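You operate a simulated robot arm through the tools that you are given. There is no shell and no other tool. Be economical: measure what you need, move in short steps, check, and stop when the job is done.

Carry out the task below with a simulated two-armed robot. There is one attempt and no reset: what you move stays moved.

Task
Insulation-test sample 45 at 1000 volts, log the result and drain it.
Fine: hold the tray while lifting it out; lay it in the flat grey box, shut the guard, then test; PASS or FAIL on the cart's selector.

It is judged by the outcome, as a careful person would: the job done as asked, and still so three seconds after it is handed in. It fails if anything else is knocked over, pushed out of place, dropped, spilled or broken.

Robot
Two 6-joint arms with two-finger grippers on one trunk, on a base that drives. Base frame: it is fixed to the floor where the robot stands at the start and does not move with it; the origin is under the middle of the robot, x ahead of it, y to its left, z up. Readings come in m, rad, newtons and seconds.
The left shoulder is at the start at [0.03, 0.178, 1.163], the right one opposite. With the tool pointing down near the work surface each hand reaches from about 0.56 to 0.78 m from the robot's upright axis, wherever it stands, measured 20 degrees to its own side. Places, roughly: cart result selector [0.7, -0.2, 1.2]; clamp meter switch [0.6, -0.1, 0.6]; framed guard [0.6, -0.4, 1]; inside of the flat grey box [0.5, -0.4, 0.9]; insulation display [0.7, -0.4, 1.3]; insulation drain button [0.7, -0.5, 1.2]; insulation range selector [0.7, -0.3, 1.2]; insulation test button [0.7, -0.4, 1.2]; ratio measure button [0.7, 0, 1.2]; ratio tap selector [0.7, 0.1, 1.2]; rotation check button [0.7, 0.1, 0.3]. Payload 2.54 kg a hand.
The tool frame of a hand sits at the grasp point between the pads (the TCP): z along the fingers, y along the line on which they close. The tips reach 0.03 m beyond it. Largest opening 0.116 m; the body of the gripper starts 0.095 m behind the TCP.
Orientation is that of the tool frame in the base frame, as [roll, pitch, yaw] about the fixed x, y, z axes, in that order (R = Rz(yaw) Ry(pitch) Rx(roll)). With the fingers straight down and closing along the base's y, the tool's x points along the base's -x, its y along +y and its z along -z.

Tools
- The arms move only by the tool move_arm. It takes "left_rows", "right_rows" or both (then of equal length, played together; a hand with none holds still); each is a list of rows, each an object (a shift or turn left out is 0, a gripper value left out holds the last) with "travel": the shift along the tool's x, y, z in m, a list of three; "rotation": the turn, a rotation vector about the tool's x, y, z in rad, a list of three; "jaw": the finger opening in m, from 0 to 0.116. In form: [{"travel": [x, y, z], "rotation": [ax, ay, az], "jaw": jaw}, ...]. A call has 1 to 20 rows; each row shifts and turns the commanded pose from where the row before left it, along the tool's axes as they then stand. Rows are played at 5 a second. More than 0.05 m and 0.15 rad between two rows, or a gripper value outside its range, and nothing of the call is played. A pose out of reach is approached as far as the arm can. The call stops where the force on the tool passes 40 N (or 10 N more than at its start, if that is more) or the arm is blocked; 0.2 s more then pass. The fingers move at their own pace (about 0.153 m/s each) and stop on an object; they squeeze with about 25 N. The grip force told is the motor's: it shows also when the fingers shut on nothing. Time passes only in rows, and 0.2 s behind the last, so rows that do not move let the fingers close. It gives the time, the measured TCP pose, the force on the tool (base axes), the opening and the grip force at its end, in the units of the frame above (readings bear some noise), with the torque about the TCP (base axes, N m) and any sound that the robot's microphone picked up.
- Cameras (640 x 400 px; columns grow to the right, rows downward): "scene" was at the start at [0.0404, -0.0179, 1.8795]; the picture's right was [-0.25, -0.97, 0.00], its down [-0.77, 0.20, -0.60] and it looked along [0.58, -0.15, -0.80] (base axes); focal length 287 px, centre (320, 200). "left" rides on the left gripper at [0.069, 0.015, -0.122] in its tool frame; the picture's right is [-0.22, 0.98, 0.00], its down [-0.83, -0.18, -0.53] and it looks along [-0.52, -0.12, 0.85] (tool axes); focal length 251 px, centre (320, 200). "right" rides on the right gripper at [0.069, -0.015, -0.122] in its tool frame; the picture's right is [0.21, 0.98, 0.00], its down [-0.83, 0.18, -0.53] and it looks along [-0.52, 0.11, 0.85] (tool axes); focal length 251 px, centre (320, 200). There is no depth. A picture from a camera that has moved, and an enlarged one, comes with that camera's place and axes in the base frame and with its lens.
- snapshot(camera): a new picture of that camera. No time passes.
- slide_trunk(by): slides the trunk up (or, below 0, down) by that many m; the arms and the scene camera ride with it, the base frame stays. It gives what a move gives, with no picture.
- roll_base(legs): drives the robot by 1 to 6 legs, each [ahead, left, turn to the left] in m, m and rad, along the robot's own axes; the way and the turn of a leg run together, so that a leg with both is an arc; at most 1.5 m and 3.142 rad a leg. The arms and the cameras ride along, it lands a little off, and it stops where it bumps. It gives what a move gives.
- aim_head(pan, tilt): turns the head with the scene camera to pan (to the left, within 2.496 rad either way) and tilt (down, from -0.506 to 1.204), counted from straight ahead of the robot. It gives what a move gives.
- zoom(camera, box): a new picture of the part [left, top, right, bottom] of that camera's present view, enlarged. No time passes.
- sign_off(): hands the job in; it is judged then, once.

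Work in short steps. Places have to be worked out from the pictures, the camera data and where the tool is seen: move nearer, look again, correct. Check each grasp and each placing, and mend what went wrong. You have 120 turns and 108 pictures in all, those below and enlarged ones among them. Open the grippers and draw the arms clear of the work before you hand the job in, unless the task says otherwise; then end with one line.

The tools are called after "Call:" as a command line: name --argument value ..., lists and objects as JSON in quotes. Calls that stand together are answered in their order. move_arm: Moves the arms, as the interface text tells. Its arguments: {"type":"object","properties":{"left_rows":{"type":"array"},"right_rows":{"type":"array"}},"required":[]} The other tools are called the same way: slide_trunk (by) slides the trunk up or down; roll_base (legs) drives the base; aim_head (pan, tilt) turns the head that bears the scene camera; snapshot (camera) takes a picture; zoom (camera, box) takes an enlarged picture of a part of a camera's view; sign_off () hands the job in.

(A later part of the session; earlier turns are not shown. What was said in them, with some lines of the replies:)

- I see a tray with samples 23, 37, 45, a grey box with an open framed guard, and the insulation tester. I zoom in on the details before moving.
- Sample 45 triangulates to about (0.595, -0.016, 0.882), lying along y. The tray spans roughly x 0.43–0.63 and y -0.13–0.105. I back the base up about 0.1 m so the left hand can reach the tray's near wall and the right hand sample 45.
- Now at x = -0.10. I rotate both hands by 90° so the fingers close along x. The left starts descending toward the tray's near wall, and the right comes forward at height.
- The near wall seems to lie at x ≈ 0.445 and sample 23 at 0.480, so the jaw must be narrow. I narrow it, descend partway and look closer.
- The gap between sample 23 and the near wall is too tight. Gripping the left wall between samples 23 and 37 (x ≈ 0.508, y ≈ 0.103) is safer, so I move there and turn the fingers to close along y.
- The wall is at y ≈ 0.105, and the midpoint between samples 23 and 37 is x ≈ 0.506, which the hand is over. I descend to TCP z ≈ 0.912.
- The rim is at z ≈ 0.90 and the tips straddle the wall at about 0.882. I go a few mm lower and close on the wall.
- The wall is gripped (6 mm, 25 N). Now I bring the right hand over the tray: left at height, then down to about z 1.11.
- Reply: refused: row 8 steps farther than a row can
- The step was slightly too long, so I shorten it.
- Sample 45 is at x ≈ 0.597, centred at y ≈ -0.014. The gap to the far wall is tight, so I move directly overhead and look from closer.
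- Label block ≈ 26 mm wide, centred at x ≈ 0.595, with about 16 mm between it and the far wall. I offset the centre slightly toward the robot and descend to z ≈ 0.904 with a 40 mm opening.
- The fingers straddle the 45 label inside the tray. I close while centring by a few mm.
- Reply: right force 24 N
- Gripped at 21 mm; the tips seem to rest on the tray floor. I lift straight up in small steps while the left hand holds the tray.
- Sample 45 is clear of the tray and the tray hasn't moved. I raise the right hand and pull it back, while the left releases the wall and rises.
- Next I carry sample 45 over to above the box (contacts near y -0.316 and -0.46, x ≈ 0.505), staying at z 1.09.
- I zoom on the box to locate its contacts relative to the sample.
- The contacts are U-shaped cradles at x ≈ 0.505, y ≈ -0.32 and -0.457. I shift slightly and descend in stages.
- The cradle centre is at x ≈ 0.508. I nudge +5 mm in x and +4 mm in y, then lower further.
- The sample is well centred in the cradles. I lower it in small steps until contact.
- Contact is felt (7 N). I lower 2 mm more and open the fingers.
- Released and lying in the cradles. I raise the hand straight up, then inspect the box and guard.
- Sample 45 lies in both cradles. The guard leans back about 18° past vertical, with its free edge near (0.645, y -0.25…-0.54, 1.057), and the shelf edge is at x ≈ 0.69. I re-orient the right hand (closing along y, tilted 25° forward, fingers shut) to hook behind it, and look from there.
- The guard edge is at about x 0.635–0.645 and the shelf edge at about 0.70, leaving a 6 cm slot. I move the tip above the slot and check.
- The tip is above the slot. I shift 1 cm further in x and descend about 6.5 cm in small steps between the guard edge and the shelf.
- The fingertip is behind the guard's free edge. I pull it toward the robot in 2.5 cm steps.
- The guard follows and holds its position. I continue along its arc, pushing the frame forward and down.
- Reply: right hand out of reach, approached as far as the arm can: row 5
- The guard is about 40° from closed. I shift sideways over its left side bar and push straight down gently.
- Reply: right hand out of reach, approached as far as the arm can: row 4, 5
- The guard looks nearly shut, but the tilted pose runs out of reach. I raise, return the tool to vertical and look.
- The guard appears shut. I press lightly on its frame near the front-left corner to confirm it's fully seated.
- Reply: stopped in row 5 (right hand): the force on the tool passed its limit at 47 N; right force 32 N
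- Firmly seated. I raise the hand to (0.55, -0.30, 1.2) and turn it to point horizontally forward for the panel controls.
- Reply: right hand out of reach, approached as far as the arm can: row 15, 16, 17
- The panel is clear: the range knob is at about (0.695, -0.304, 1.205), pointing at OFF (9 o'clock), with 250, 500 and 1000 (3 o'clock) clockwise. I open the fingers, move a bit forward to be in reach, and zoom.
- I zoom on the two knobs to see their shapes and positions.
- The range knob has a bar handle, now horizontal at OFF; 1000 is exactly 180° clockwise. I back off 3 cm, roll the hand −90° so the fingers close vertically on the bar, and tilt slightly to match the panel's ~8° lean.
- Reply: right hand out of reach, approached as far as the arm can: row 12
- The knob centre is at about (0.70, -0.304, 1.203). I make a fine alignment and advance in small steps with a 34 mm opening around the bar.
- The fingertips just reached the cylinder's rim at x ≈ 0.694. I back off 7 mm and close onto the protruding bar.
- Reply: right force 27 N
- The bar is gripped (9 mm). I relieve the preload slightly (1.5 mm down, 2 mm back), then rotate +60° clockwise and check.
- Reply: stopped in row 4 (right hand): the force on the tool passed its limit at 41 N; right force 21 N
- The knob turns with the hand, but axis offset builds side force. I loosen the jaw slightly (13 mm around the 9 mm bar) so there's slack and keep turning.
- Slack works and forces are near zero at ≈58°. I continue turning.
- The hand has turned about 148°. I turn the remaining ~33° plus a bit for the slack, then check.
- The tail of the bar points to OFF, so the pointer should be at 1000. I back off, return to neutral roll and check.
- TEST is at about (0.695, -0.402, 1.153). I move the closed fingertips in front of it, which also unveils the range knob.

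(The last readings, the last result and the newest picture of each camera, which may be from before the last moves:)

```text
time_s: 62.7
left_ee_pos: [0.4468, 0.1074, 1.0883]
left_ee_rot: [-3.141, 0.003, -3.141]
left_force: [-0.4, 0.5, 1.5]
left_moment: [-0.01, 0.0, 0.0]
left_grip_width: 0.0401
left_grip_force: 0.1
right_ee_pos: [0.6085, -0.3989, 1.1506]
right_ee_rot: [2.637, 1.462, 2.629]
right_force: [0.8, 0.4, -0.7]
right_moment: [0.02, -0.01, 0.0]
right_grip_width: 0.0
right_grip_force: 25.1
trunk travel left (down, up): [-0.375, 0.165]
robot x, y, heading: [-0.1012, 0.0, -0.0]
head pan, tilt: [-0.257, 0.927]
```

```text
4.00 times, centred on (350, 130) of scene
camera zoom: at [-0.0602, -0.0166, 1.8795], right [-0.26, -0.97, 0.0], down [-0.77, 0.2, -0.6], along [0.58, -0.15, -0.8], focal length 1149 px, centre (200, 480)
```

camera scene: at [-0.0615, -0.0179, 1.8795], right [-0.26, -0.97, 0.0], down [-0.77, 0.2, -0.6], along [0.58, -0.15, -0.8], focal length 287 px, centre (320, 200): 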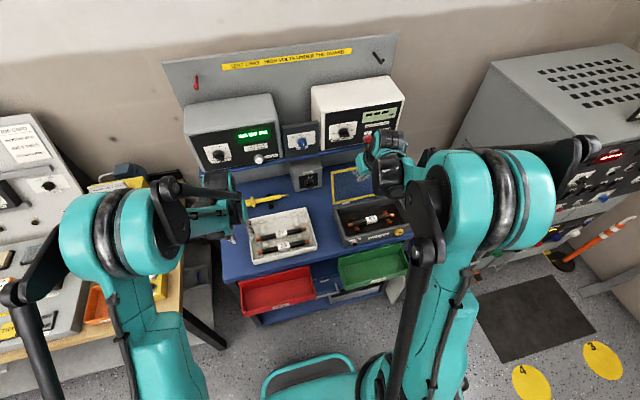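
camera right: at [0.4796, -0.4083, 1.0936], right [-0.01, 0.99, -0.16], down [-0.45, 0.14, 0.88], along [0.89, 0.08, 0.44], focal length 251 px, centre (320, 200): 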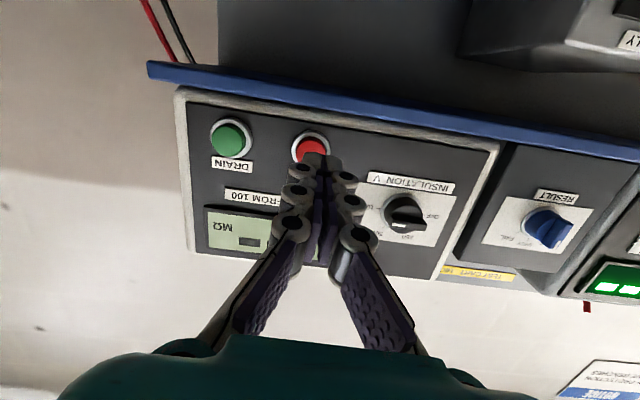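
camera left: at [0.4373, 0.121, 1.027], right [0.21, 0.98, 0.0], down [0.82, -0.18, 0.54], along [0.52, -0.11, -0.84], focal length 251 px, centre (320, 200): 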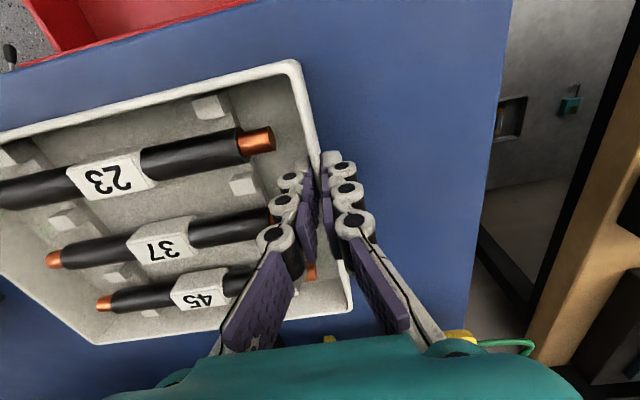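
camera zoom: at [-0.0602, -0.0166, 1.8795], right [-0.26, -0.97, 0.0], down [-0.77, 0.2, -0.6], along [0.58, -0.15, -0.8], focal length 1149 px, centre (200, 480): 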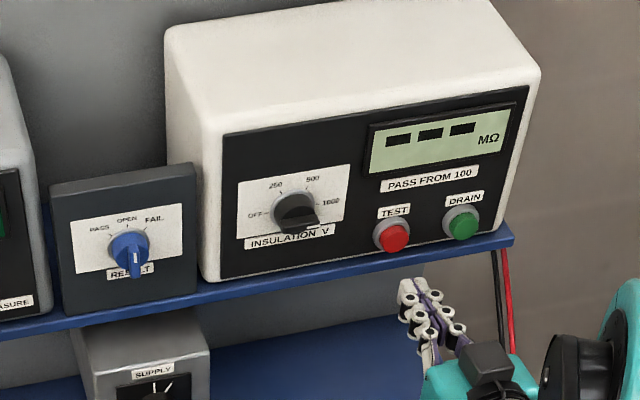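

I zoom to verify the range pointer.

Call:
zoom --camera "right" --box '[355, 160, 465, 250]'

Call:
zoom --camera "scene" --box '[330, 115, 380, 150]'

```text
4.44 times, centred on (410, 205) of right
camera zoom: at [0.4796, -0.4083, 1.0936], right [-0.01, 0.99, -0.16], down [-0.45, 0.14, 0.88], along [0.89, 0.08, 0.44], focal length 1118 px, centre (-80, 178)
```

zoom: 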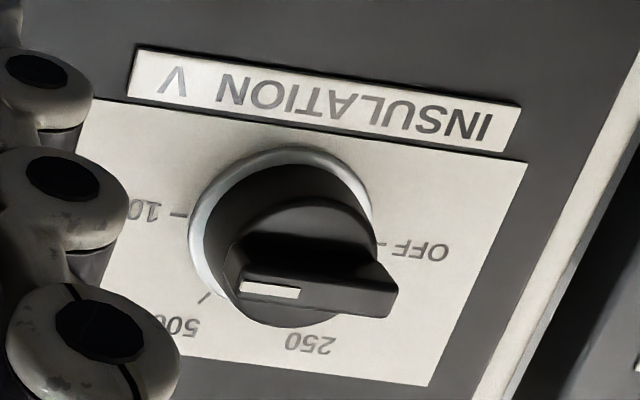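

```text
11.43 times, centred on (355, 132) of scene
camera zoom: at [-0.0602, -0.0166, 1.8795], right [-0.26, -0.97, 0.0], down [-0.77, 0.2, -0.6], along [0.58, -0.15, -0.8], focal length 3282 px, centre (-80, 971)
```

zoom: 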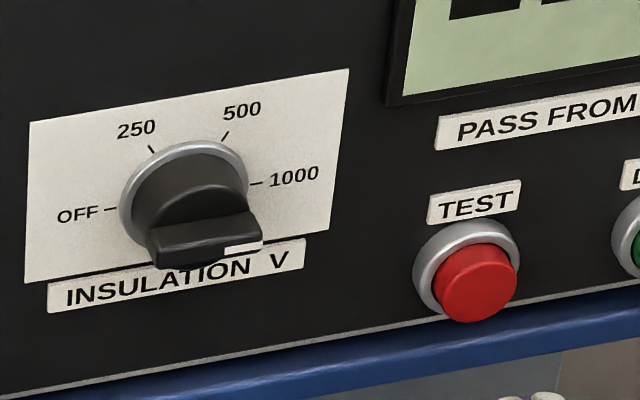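

1000 V is confirmed. I align with TEST and press in small steps.

Call:
move_arm --right_rows '[{"travel": [-0.006, -0.004, 0.02]}, {"travel": [0, 0, 0.02]}, {"travel": [0, 0, 0.006]}, {"travel": [0, 0, 0.005]}, {"travel": [0, 0, 0.005]}, {}]'

Call:
snapshot --camera "right"

Call:
zoom --camera "scene" --box '[330, 80, 450, 160]'

```text
time_s: 64.1
left_ee_pos: [0.4467, 0.106, 1.0885]
left_ee_rot: [3.139, 0.003, -3.141]
left_force: [0.0, 0.1, -0.9]
left_moment: [0.01, 0.01, -0.02]
left_grip_width: 0.0401
left_grip_force: 0.1
right_ee_pos: [0.6656, -0.4029, 1.1509]
right_ee_rot: [2.625, 1.463, 2.616]
right_force: [-7.1, 0.6, -2.0]
right_moment: [-0.07, 0.0, 0.02]
right_grip_width: 0.0062
right_grip_force: 28.5
trunk travel left (down, up): [-0.375, 0.165]
robot x, y, heading: [-0.0985, 0.0025, -0.007]
head pan, tilt: [-0.257, 0.927]
heard: click
```

```text
40 pictures are left
camera right: at [0.5364, -0.413, 1.0935], right [-0.01, 0.99, -0.16], down [-0.45, 0.14, 0.88], along [0.89, 0.08, 0.44], focal length 251 px, centre (320, 200)
```

right: 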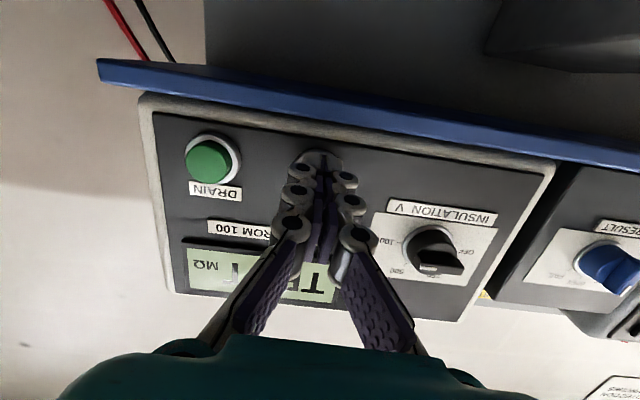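

```text
5.00 times, centred on (390, 120) of scene
camera zoom: at [-0.0612, -0.0181, 1.8795], right [-0.26, -0.97, 0.0], down [-0.77, 0.2, -0.6], along [0.58, -0.15, -0.8], focal length 1436 px, centre (-30, 600)
```

zoom: 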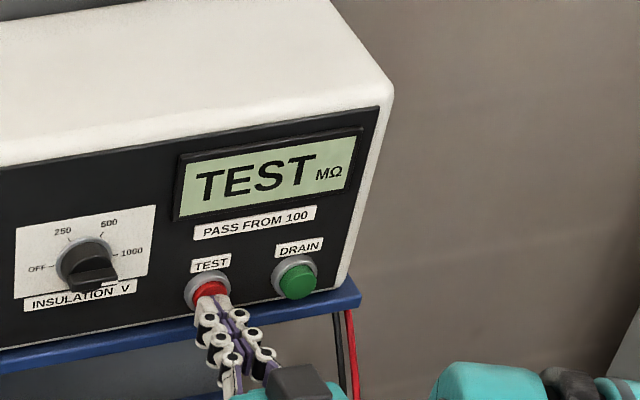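

The display shows TEST while pressed. I hold the button another 2 seconds and read it.

Call:
move_arm --right_rows '[{}, {}, {}, {}, {}, {}, {}, {}, {}, {}]'

Call:
zoom --camera "scene" --box '[330, 80, 450, 160]'

```text
time_s: 66.3
left_ee_pos: [0.4479, 0.106, 1.089]
left_ee_rot: [3.141, 0.003, 3.141]
left_force: [0.0, 0.2, 0.7]
left_moment: [0.01, 0.0, -0.02]
left_grip_width: 0.0401
left_grip_force: 0.0
right_ee_pos: [0.6659, -0.4025, 1.1518]
right_ee_rot: [2.624, 1.463, 2.616]
right_force: [-6.2, -0.8, 0.3]
right_moment: [0.0, -0.04, -0.04]
right_grip_width: 0.0059
right_grip_force: 28.4
trunk travel left (down, up): [-0.375, 0.165]
robot x, y, heading: [-0.1029, -0.001, -0.002]
head pan, tilt: [-0.257, 0.927]
```

```text
5.00 times, centred on (390, 120) of scene
camera zoom: at [-0.0615, -0.0182, 1.8795], right [-0.26, -0.97, 0.0], down [-0.77, 0.2, -0.6], along [0.58, -0.15, -0.8], focal length 1436 px, centre (-30, 600)
```

zoom: 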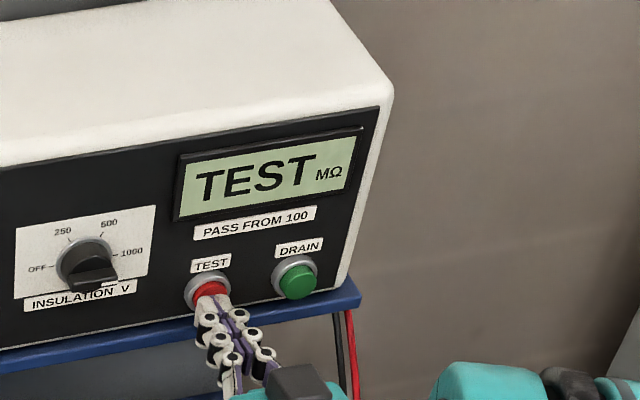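

Still TEST. I hold for another 4 seconds.

Call:
move_arm --right_rows '[{}, {}, {}, {}, {}, {}, {}, {}, {}, {}, {}, {}, {}, {}, {}, {}, {}, {}, {}, {}]'

Call:
zoom --camera "scene" --box '[330, 80, 450, 160]'

```text
time_s: 70.5
left_ee_pos: [0.4476, 0.1061, 1.088]
left_ee_rot: [3.14, 0.002, -3.14]
left_force: [-0.5, 0.2, -1.0]
left_moment: [0.01, -0.04, 0.04]
left_grip_width: 0.04
left_grip_force: 0.1
right_ee_pos: [0.6656, -0.4036, 1.1523]
right_ee_rot: [2.624, 1.462, 2.618]
right_force: [-7.2, -0.7, 0.1]
right_moment: [0.01, -0.07, -0.01]
right_grip_width: 0.0058
right_grip_force: 28.4
trunk travel left (down, up): [-0.375, 0.165]
robot x, y, heading: [-0.0993, -0.0018, 0.0]
head pan, tilt: [-0.257, 0.927]
```

```text
5.00 times, centred on (390, 120) of scene
camera zoom: at [-0.0615, -0.018, 1.8795], right [-0.26, -0.97, 0.0], down [-0.77, 0.2, -0.6], along [0.58, -0.15, -0.8], focal length 1436 px, centre (-30, 600)
```

zoom: 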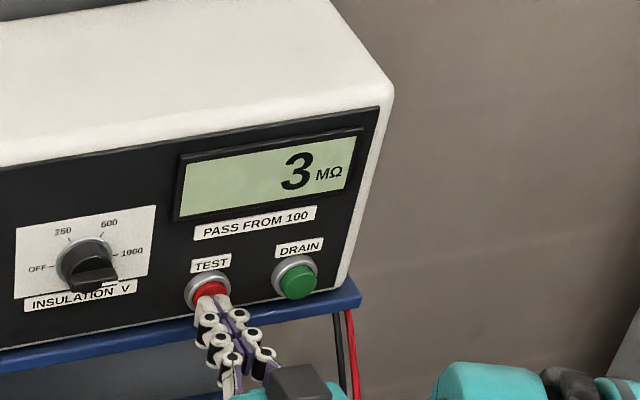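

Reading: 3 MΩ, well below 100, so FAIL. I release the button and confirm that the reading is stable.

Call:
move_arm --right_rows '[{"travel": [0, 0, -0.02]}, {"travel": [0, 0, -0.025]}, {}, {}, {}]'

Call:
snapshot --camera "scene"

Call:
zoom --camera "scene" --box '[310, 80, 450, 260]'

```text
time_s: 71.7
left_ee_pos: [0.4485, 0.1075, 1.0878]
left_ee_rot: [3.139, 0.003, -3.141]
left_force: [0.5, 0.1, 0.2]
left_moment: [0.01, 0.02, 0.0]
left_grip_width: 0.0401
left_grip_force: 0.0
right_ee_pos: [0.6213, -0.4032, 1.1558]
right_ee_rot: [2.63, 1.461, 2.622]
right_force: [0.5, 0.6, -0.6]
right_moment: [-0.01, -0.01, 0.0]
right_grip_width: 0.0
right_grip_force: 28.8
trunk travel left (down, up): [-0.375, 0.165]
robot x, y, heading: [-0.1046, 0.0028, -0.005]
head pan, tilt: [-0.257, 0.927]
```

```text
36 pictures are left
camera scene: at [-0.0597, -0.0179, 1.8795], right [-0.26, -0.97, 0.0], down [-0.77, 0.2, -0.6], along [0.58, -0.15, -0.8], focal length 287 px, centre (320, 200)
```

scene: 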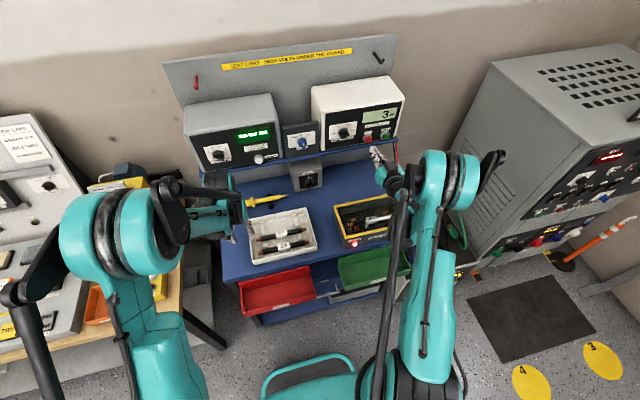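

```text
2.22 times, centred on (380, 170) of scene
camera zoom: at [-0.0597, -0.0179, 1.8795], right [-0.26, -0.97, 0.0], down [-0.77, 0.2, -0.6], along [0.58, -0.15, -0.8], focal length 638 px, centre (187, 267)
```

zoom: 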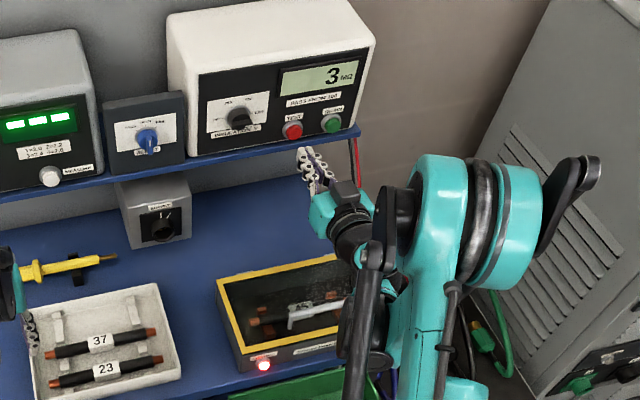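

The reading stays at 3 MΩ and the CHARGED lamp is lit. Following the stated order, I log FAIL first and move to the RESULT selector at about (0.695, -0.15, 1.192).

Call:
move_arm --right_rows '[{"travel": [-0.0073, 0.0422, -0.001]}, {"travel": [-0.0073, 0.0422, -0.001]}, {"travel": [-0.0073, 0.0422, -0.001]}, {"travel": [-0.0073, 0.0422, -0.001]}, {"travel": [-0.0073, 0.0422, -0.001]}, {"travel": [-0.0073, 0.0422, -0.001], "jaw": 0.04}, {}]'

Call:
snapshot --camera "right"

Call:
zoom --camera "scene" --box '[270, 110, 350, 160]'

```text
time_s: 73.3
left_ee_pos: [0.4475, 0.1053, 1.088]
left_ee_rot: [3.14, 0.002, -3.142]
left_force: [-0.3, -0.3, -0.4]
left_moment: [0.03, 0.03, -0.01]
left_grip_width: 0.0399
left_grip_force: 0.0
right_ee_pos: [0.6254, -0.1565, 1.216]
right_ee_rot: [2.62, 1.461, 2.611]
right_force: [-0.4, 0.4, 0.2]
right_moment: [0.01, 0.0, 0.02]
right_grip_width: 0.0402
right_grip_force: 0.1
right hand out of reach, approached as far as the arm can: row 2, 3
trunk travel left (down, up): [-0.375, 0.165]
robot x, y, heading: [-0.1, -0.0023, 0.002]
head pan, tilt: [-0.257, 0.927]
```

```text
34 pictures are left
camera right: at [0.4974, -0.1663, 1.1586], right [-0.01, 0.99, -0.16], down [-0.45, 0.14, 0.88], along [0.89, 0.08, 0.44], focal length 251 px, centre (320, 200)
```

right: 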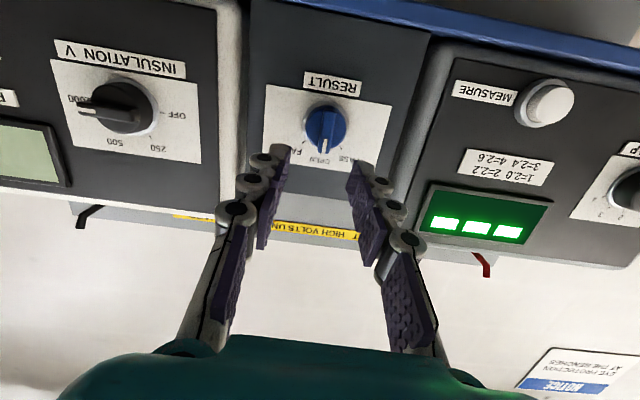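

```text
8.00 times, centred on (310, 135) of scene
camera zoom: at [-0.0597, -0.0198, 1.8794], right [-0.26, -0.97, 0.0], down [-0.77, 0.2, -0.6], along [0.58, -0.15, -0.8], focal length 2297 px, centre (400, 720)
```

zoom: 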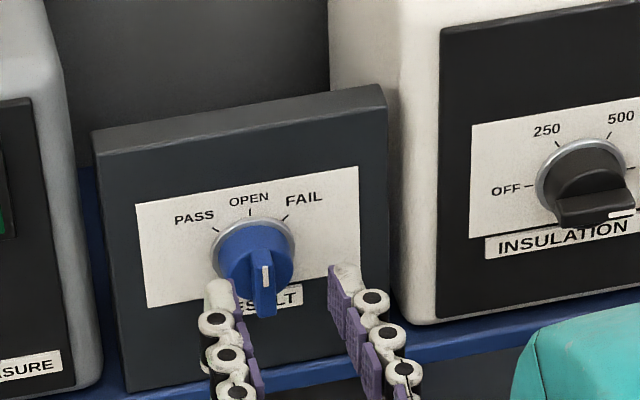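

The selector is at OPEN; FAIL is about 45° clockwise. I align (down 1.6 cm) and advance to straddle the bar.

Call:
move_arm --right_rows '[{"travel": [0.0165, 0.002, 0.002], "jaw": 0.03}, {"travel": [0, 0, 0.015]}, {"travel": [0, 0, 0.012]}, {}]'

Call:
zoom --camera "right" --box '[220, 60, 440, 220]'

```text
time_s: 74.3
left_ee_pos: [0.4477, 0.1051, 1.0883]
left_ee_rot: [-3.141, 0.004, 3.141]
left_force: [0.6, -0.1, -0.3]
left_moment: [-0.04, -0.03, -0.03]
left_grip_width: 0.0401
left_grip_force: 0.0
right_ee_pos: [0.6561, -0.1531, 1.1986]
right_ee_rot: [2.629, 1.462, 2.621]
right_force: [0.5, 1.2, -0.3]
right_moment: [-0.02, -0.02, 0.0]
right_grip_width: 0.0297
right_grip_force: 0.0
trunk travel left (down, up): [-0.375, 0.165]
robot x, y, heading: [-0.1003, -0.0013, 0.001]
head pan, tilt: [-0.257, 0.927]
```

```text
2.50 times, centred on (330, 140) of right
camera zoom: at [0.5269, -0.1623, 1.1406], right [-0.01, 0.99, -0.16], down [-0.45, 0.14, 0.88], along [0.89, 0.08, 0.44], focal length 629 px, centre (295, 350)
```

zoom: 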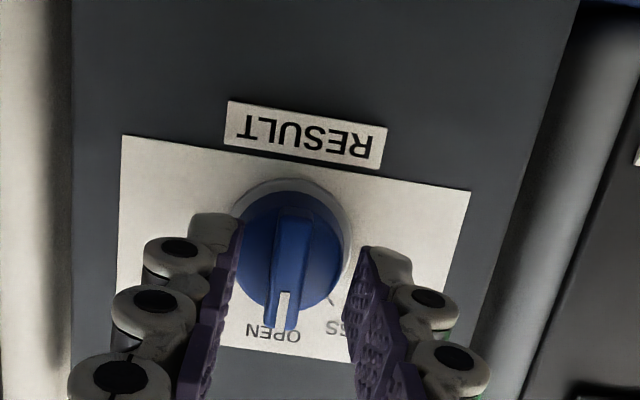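

The bar sits between the fingers. I shift 2 mm, narrow to 14 mm, and turn clockwise ~45°.

Call:
move_arm --right_rows '[{"travel": [0, -0.0025, 0]}, {"jaw": 0.014}, {}, {"rotation": [0, 0, 0.13]}, {"rotation": [0, 0, 0.13]}, {"rotation": [0, 0, 0.13]}, {"rotation": [0, 0, 0.13]}, {"rotation": [0, 0, 0.13]}, {"rotation": [0, 0, 0.13]}, {}]'

Call:
zoom --camera "right" --box '[220, 60, 440, 220]'

Call:
zoom --camera "scene" --box '[270, 110, 350, 160]'

```text
time_s: 76.5
left_ee_pos: [0.4487, 0.1066, 1.0891]
left_ee_rot: [3.141, 0.0, -3.141]
left_force: [0.4, 0.3, 0.3]
left_moment: [0.03, 0.0, 0.02]
left_grip_width: 0.0401
left_grip_force: 0.2
right_ee_pos: [0.6553, -0.154, 1.1983]
right_ee_rot: [1.699, 0.732, 1.652]
right_force: [-0.2, 0.4, -0.5]
right_moment: [0.01, 0.0, 0.03]
right_grip_width: 0.0142
right_grip_force: 0.0
trunk travel left (down, up): [-0.375, 0.165]
robot x, y, heading: [-0.0992, -0.0047, 0.002]
head pan, tilt: [-0.257, 0.927]
```

```text
2.50 times, centred on (330, 140) of right
camera zoom: at [0.5284, -0.1114, 1.1521], right [0.06, 0.81, 0.58], down [-0.47, -0.49, 0.74], along [0.88, -0.31, 0.35], focal length 629 px, centre (295, 350)
```

zoom: 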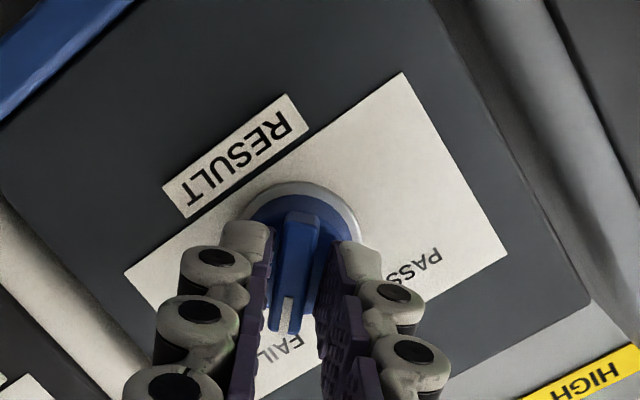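

```text
8.00 times, centred on (310, 135) of scene
camera zoom: at [-0.06, -0.018, 1.8795], right [-0.26, -0.97, 0.0], down [-0.77, 0.2, -0.6], along [0.58, -0.15, -0.8], focal length 2297 px, centre (400, 720)
```

zoom: 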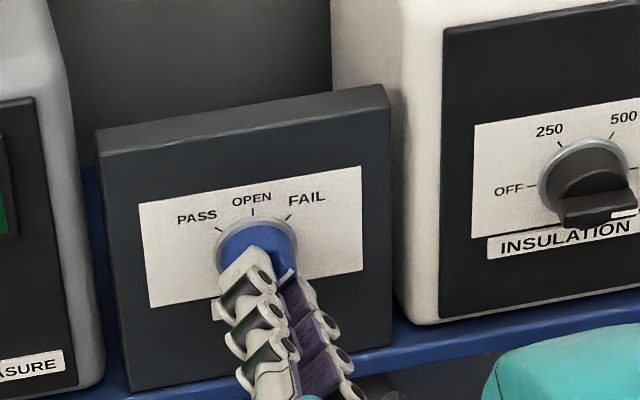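

The pointer looks near FAIL. I retract and verify.

Call:
move_arm --right_rows '[{"jaw": 0.024}, {"travel": [0, 0, -0.02]}, {"travel": [0, 0, -0.015]}, {}]'

Call:
zoom --camera "scene" --box '[270, 110, 350, 160]'

Call:
zoom --camera "right" --box '[220, 40, 440, 200]'

```text
time_s: 77.5
left_ee_pos: [0.4488, 0.1053, 1.0876]
left_ee_rot: [3.141, 0.0, -3.14]
left_force: [-0.1, 0.4, 0.1]
left_moment: [-0.04, 0.02, -0.03]
left_grip_width: 0.0402
left_grip_force: 0.1
right_ee_pos: [0.6245, -0.1548, 1.2045]
right_ee_rot: [1.702, 0.733, 1.656]
right_force: [-1.5, 0.1, -0.6]
right_moment: [-0.05, 0.02, -0.04]
right_grip_width: 0.024
right_grip_force: 0.2
right hand out of reach, approached as far as the arm can: row 3
trunk travel left (down, up): [-0.375, 0.165]
robot x, y, heading: [-0.1021, -0.0016, 0.005]
head pan, tilt: [-0.257, 0.927]
```

```text
8.00 times, centred on (310, 135) of scene
camera zoom: at [-0.0597, -0.0179, 1.8795], right [-0.26, -0.97, 0.0], down [-0.77, 0.2, -0.6], along [0.58, -0.15, -0.8], focal length 2297 px, centre (400, 720)
```

zoom: 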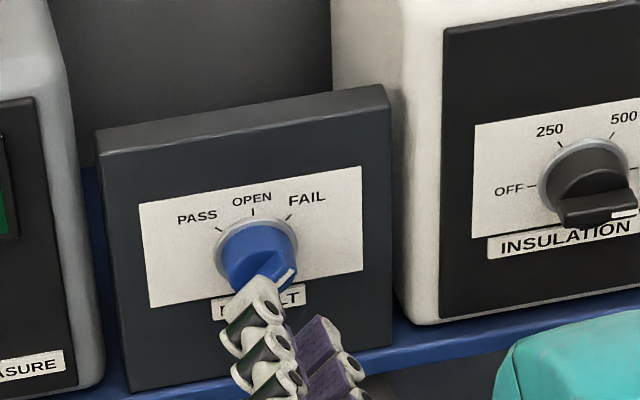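

```text
2.50 times, centred on (330, 120) of right
camera zoom: at [0.4973, -0.1113, 1.1594], right [0.06, 0.81, 0.58], down [-0.47, -0.49, 0.74], along [0.88, -0.31, 0.35], focal length 629 px, centre (295, 400)
```

zoom: 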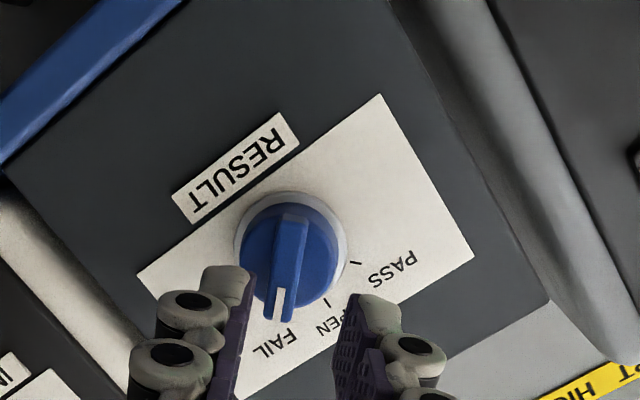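

FAIL is logged. Next I return to neutral roll, close the fingers and move in front of DRAIN (y ≈ -0.479, z ≈ 1.155).

Call:
move_arm --right_rows '[{"rotation": [0, 0, -0.13], "jaw": 0.0}, {"rotation": [0, 0, -0.13]}, {"rotation": [0, 0, -0.13]}, {"rotation": [0, 0, -0.13]}, {"rotation": [0, 0, -0.13]}, {"rotation": [0, 0, -0.13]}, {"travel": [0.0061, -0.0405, 0]}, {"travel": [0.0061, -0.0405, 0]}, {"travel": [0.0061, -0.0405, 0]}, {"travel": [0.0061, -0.0405, 0]}, {"travel": [0.0061, -0.0405, 0]}, {"travel": [0.0061, -0.0405, 0]}, {"travel": [0.0061, -0.0405, 0]}, {"travel": [0.0061, -0.0405, 0]}, {}]'

Call:
snapshot --camera "right"

```text
time_s: 80.7
left_ee_pos: [0.4487, 0.107, 1.0877]
left_ee_rot: [-3.141, 0.001, -3.141]
left_force: [-0.6, 0.6, -1.0]
left_moment: [-0.04, -0.04, 0.0]
left_grip_width: 0.04
left_grip_force: 0.2
right_ee_pos: [0.6251, -0.4756, 1.1446]
right_ee_rot: [2.631, 1.464, 2.627]
right_force: [0.4, 0.5, 0.2]
right_moment: [0.0, 0.0, -0.02]
right_grip_width: 0.0001
right_grip_force: 25.4
right hand out of reach, approached as far as the arm can: row 7, 8
trunk travel left (down, up): [-0.375, 0.165]
robot x, y, heading: [-0.1003, -0.0002, 0.003]
head pan, tilt: [-0.257, 0.927]
```

```text
27 pictures are left
camera right: at [0.4969, -0.4851, 1.0869], right [-0.01, 0.99, -0.16], down [-0.45, 0.14, 0.88], along [0.89, 0.08, 0.44], focal length 251 px, centre (320, 200)
```

right: 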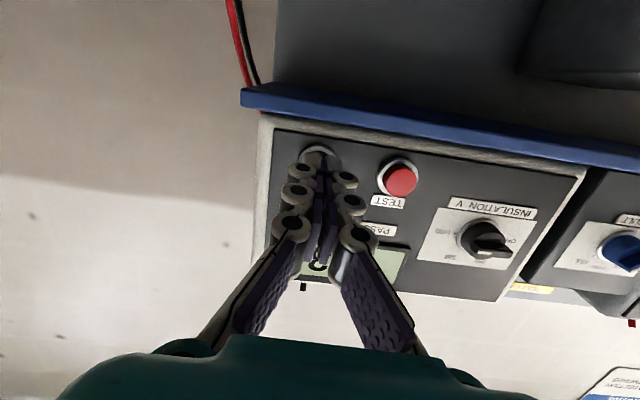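

Aligned in y. I raise 8 mm and press DRAIN in small steps.

Call:
move_arm --right_rows '[{"travel": [-0.008, -0.001, 0.02]}, {"travel": [0, 0, 0.01]}, {"travel": [0, 0, 0.006]}, {"travel": [0, 0, 0.005]}, {}, {}, {}, {}, {}]'

Call:
snapshot --camera "scene"

Call:
zoom --camera "scene" --box '[310, 80, 450, 260]'

```text
time_s: 82.7
left_ee_pos: [0.4475, 0.1064, 1.0878]
left_ee_rot: [3.14, 0.003, -3.141]
left_force: [0.0, -0.7, 0.3]
left_moment: [-0.03, -0.02, 0.0]
left_grip_width: 0.04
left_grip_force: 0.0
right_ee_pos: [0.6642, -0.4774, 1.1499]
right_ee_rot: [2.623, 1.463, 2.617]
right_force: [-9.0, -0.6, -1.9]
right_moment: [0.02, -0.04, 0.0]
right_grip_width: 0.0058
right_grip_force: 28.4
trunk travel left (down, up): [-0.375, 0.165]
robot x, y, heading: [-0.0952, 0.0009, 0.001]
head pan, tilt: [-0.257, 0.927]
heard: click
```

```text
26 pictures are left
camera scene: at [-0.0619, -0.0182, 1.8795], right [-0.26, -0.97, 0.0], down [-0.77, 0.2, -0.6], along [0.58, -0.15, -0.8], focal length 287 px, centre (320, 200)
```

scene: 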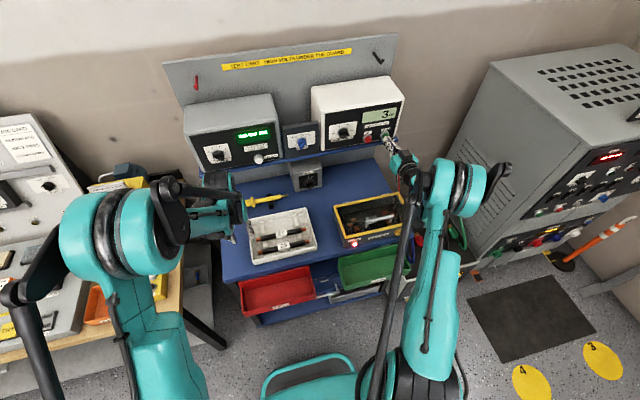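

```text
2.22 times, centred on (380, 170) of scene
camera zoom: at [-0.0619, -0.0182, 1.8795], right [-0.26, -0.97, 0.0], down [-0.77, 0.2, -0.6], along [0.58, -0.15, -0.8], focal length 638 px, centre (187, 267)
```

zoom: 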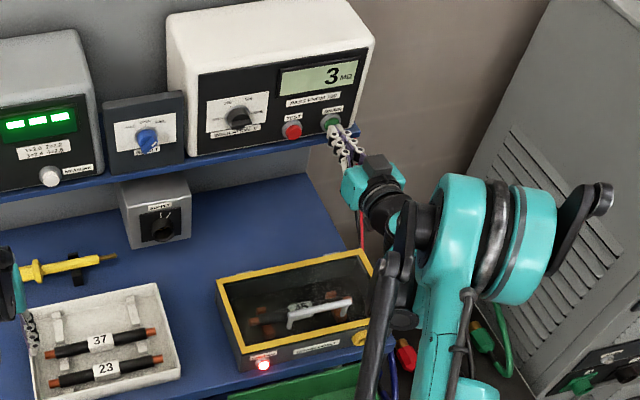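

Click heard, but the CHARGED lamp is still lit. I keep holding DRAIN for another 4 seconds.

Call:
move_arm --right_rows '[{}, {}, {}, {}, {}, {}, {}, {}, {}, {}, {}, {}, {}, {}, {}, {}, {}, {}, {}, {}]'

Call:
zoom --camera "scene" --box '[310, 80, 450, 260]'

```text
time_s: 86.9
left_ee_pos: [0.4476, 0.1058, 1.0887]
left_ee_rot: [3.14, 0.002, -3.141]
left_force: [0.6, 0.5, -0.4]
left_moment: [0.0, 0.0, -0.01]
left_grip_width: 0.0397
left_grip_force: 0.1
right_ee_pos: [0.6655, -0.4767, 1.1489]
right_ee_rot: [2.621, 1.461, 2.617]
right_force: [-10.4, -0.2, 0.2]
right_moment: [0.01, -0.09, 0.02]
right_grip_width: 0.0061
right_grip_force: 28.8
trunk travel left (down, up): [-0.375, 0.165]
robot x, y, heading: [-0.1035, -0.0026, -0.001]
head pan, tilt: [-0.257, 0.927]
```

```text
2.22 times, centred on (380, 170) of scene
camera zoom: at [-0.0621, -0.0182, 1.8795], right [-0.26, -0.97, 0.0], down [-0.77, 0.2, -0.6], along [0.58, -0.15, -0.8], focal length 638 px, centre (187, 267)
```

zoom: 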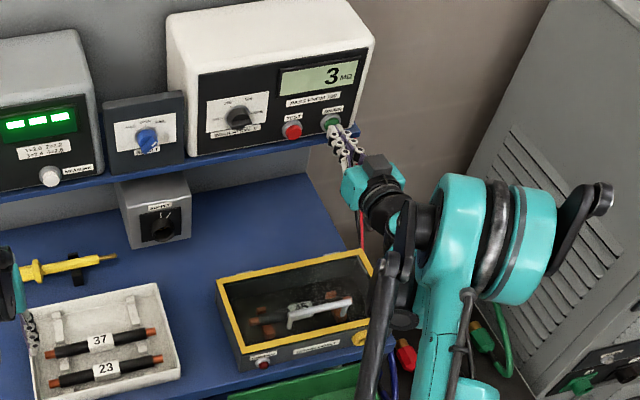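

The CHARGED lamp is now off. I release DRAIN, draw both arms clear and open the grippers.

Call:
move_arm --right_rows '[{"travel": [0, 0, -0.02]}, {"travel": [0, 0, -0.02]}, {"travel": [0, -0.02, 0], "jaw": 0.06}, {"rotation": [0, 0.14, 0]}, {"rotation": [0, 0.14, 0]}, {"rotation": [0, 0.14, 0]}, {"rotation": [0, 0.14, 0]}, {"rotation": [0, 0.14, 0]}, {"rotation": [0, 0.14, 0]}, {}, {}, {}]' --left_rows '[{"jaw": 0.06}, {"travel": [0, 0, -0.03]}, {"travel": [0, 0, -0.03]}, {}, {}, {}, {}, {}, {}, {}, {}, {}]'

Call:
snapshot --camera "scene"

Call:
zoom --camera "scene" --box '[230, 90, 430, 270]'

```text
time_s: 89.5
left_ee_pos: [0.4474, 0.1064, 1.1507]
left_ee_rot: [3.14, 0.002, 3.141]
left_force: [0.3, 0.8, 0.7]
left_moment: [0.03, -0.01, 0.02]
left_grip_width: 0.06
left_grip_force: 0.1
right_ee_pos: [0.6267, -0.4959, 1.1507]
right_ee_rot: [3.075, 0.636, 3.094]
right_force: [-0.2, -0.2, 0.4]
right_moment: [-0.04, -0.03, 0.0]
right_grip_width: 0.0599
right_grip_force: 0.1
trunk travel left (down, up): [-0.375, 0.165]
robot x, y, heading: [-0.0994, -0.0017, -0.003]
head pan, tilt: [-0.257, 0.927]
```

```text
23 pictures are left
camera scene: at [-0.06, -0.018, 1.8795], right [-0.26, -0.97, 0.0], down [-0.77, 0.2, -0.6], along [0.58, -0.15, -0.8], focal length 287 px, centre (320, 200)
```

scene: 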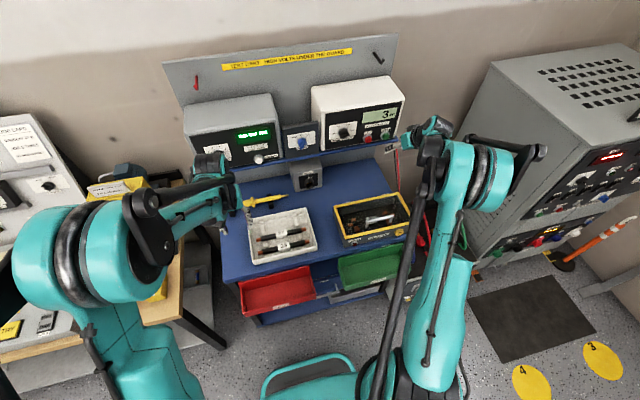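

```text
2.22 times, centred on (330, 180) of scene
camera zoom: at [-0.06, -0.018, 1.8795], right [-0.26, -0.97, 0.0], down [-0.77, 0.2, -0.6], along [0.58, -0.15, -0.8], focal length 638 px, centre (298, 244)
```

zoom: 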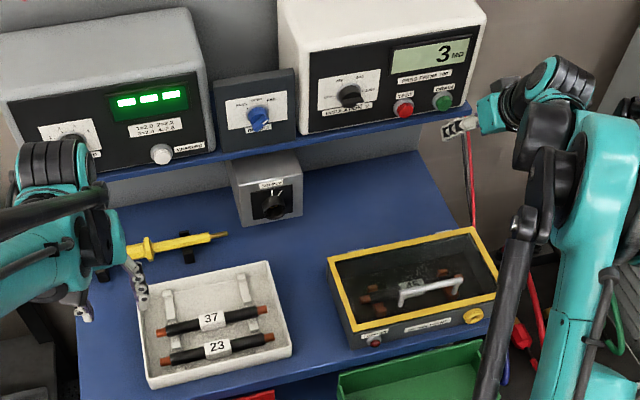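

Lamp off, FAIL set, guard shut, tray and other samples in place. I roll the base straight back to draw the arms clear.

Call:
roll_base --legs '[[-0.25, 0, 0]]'

Call:
zoom --camera "scene" --box '[230, 60, 430, 240]'

```text
time_s: 91.4
left_ee_pos: [0.1988, 0.106, 1.1494]
left_ee_rot: [3.141, 0.004, 3.141]
left_force: [0.3, -0.1, 0.3]
left_moment: [0.02, 0.01, -0.03]
left_grip_width: 0.0599
left_grip_force: 0.1
right_ee_pos: [0.3787, -0.4966, 1.151]
right_ee_rot: [3.075, 0.636, 3.093]
right_force: [-0.1, -0.5, 0.4]
right_moment: [0.01, 0.0, -0.01]
right_grip_width: 0.0598
right_grip_force: 0.1
trunk travel left (down, up): [-0.375, 0.165]
robot x, y, heading: [-0.3496, 0.0006, 0.002]
head pan, tilt: [-0.257, 0.927]
```

```text
2.22 times, centred on (330, 150) of scene
camera zoom: at [-0.3093, -0.0178, 1.8795], right [-0.26, -0.97, 0.0], down [-0.77, 0.2, -0.6], along [0.58, -0.15, -0.8], focal length 638 px, centre (298, 311)
```

zoom: 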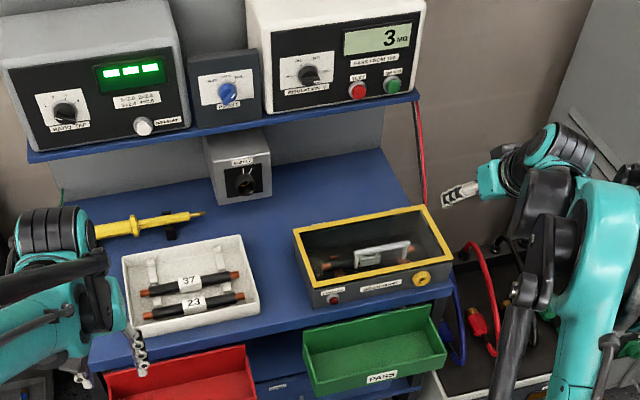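

The arms are clear, the lamp is off and everything is in place, so I hand in.

Call:
sign_off

```text
The job is handed in.
```

I tested sample 45 at 1000 V in the closed box: it read 3 MΩ (pass is from 100), so I set the selector to FAIL, then held DRAIN until the CHARGED lamp went out; the sample is still in the box with the guard shut.
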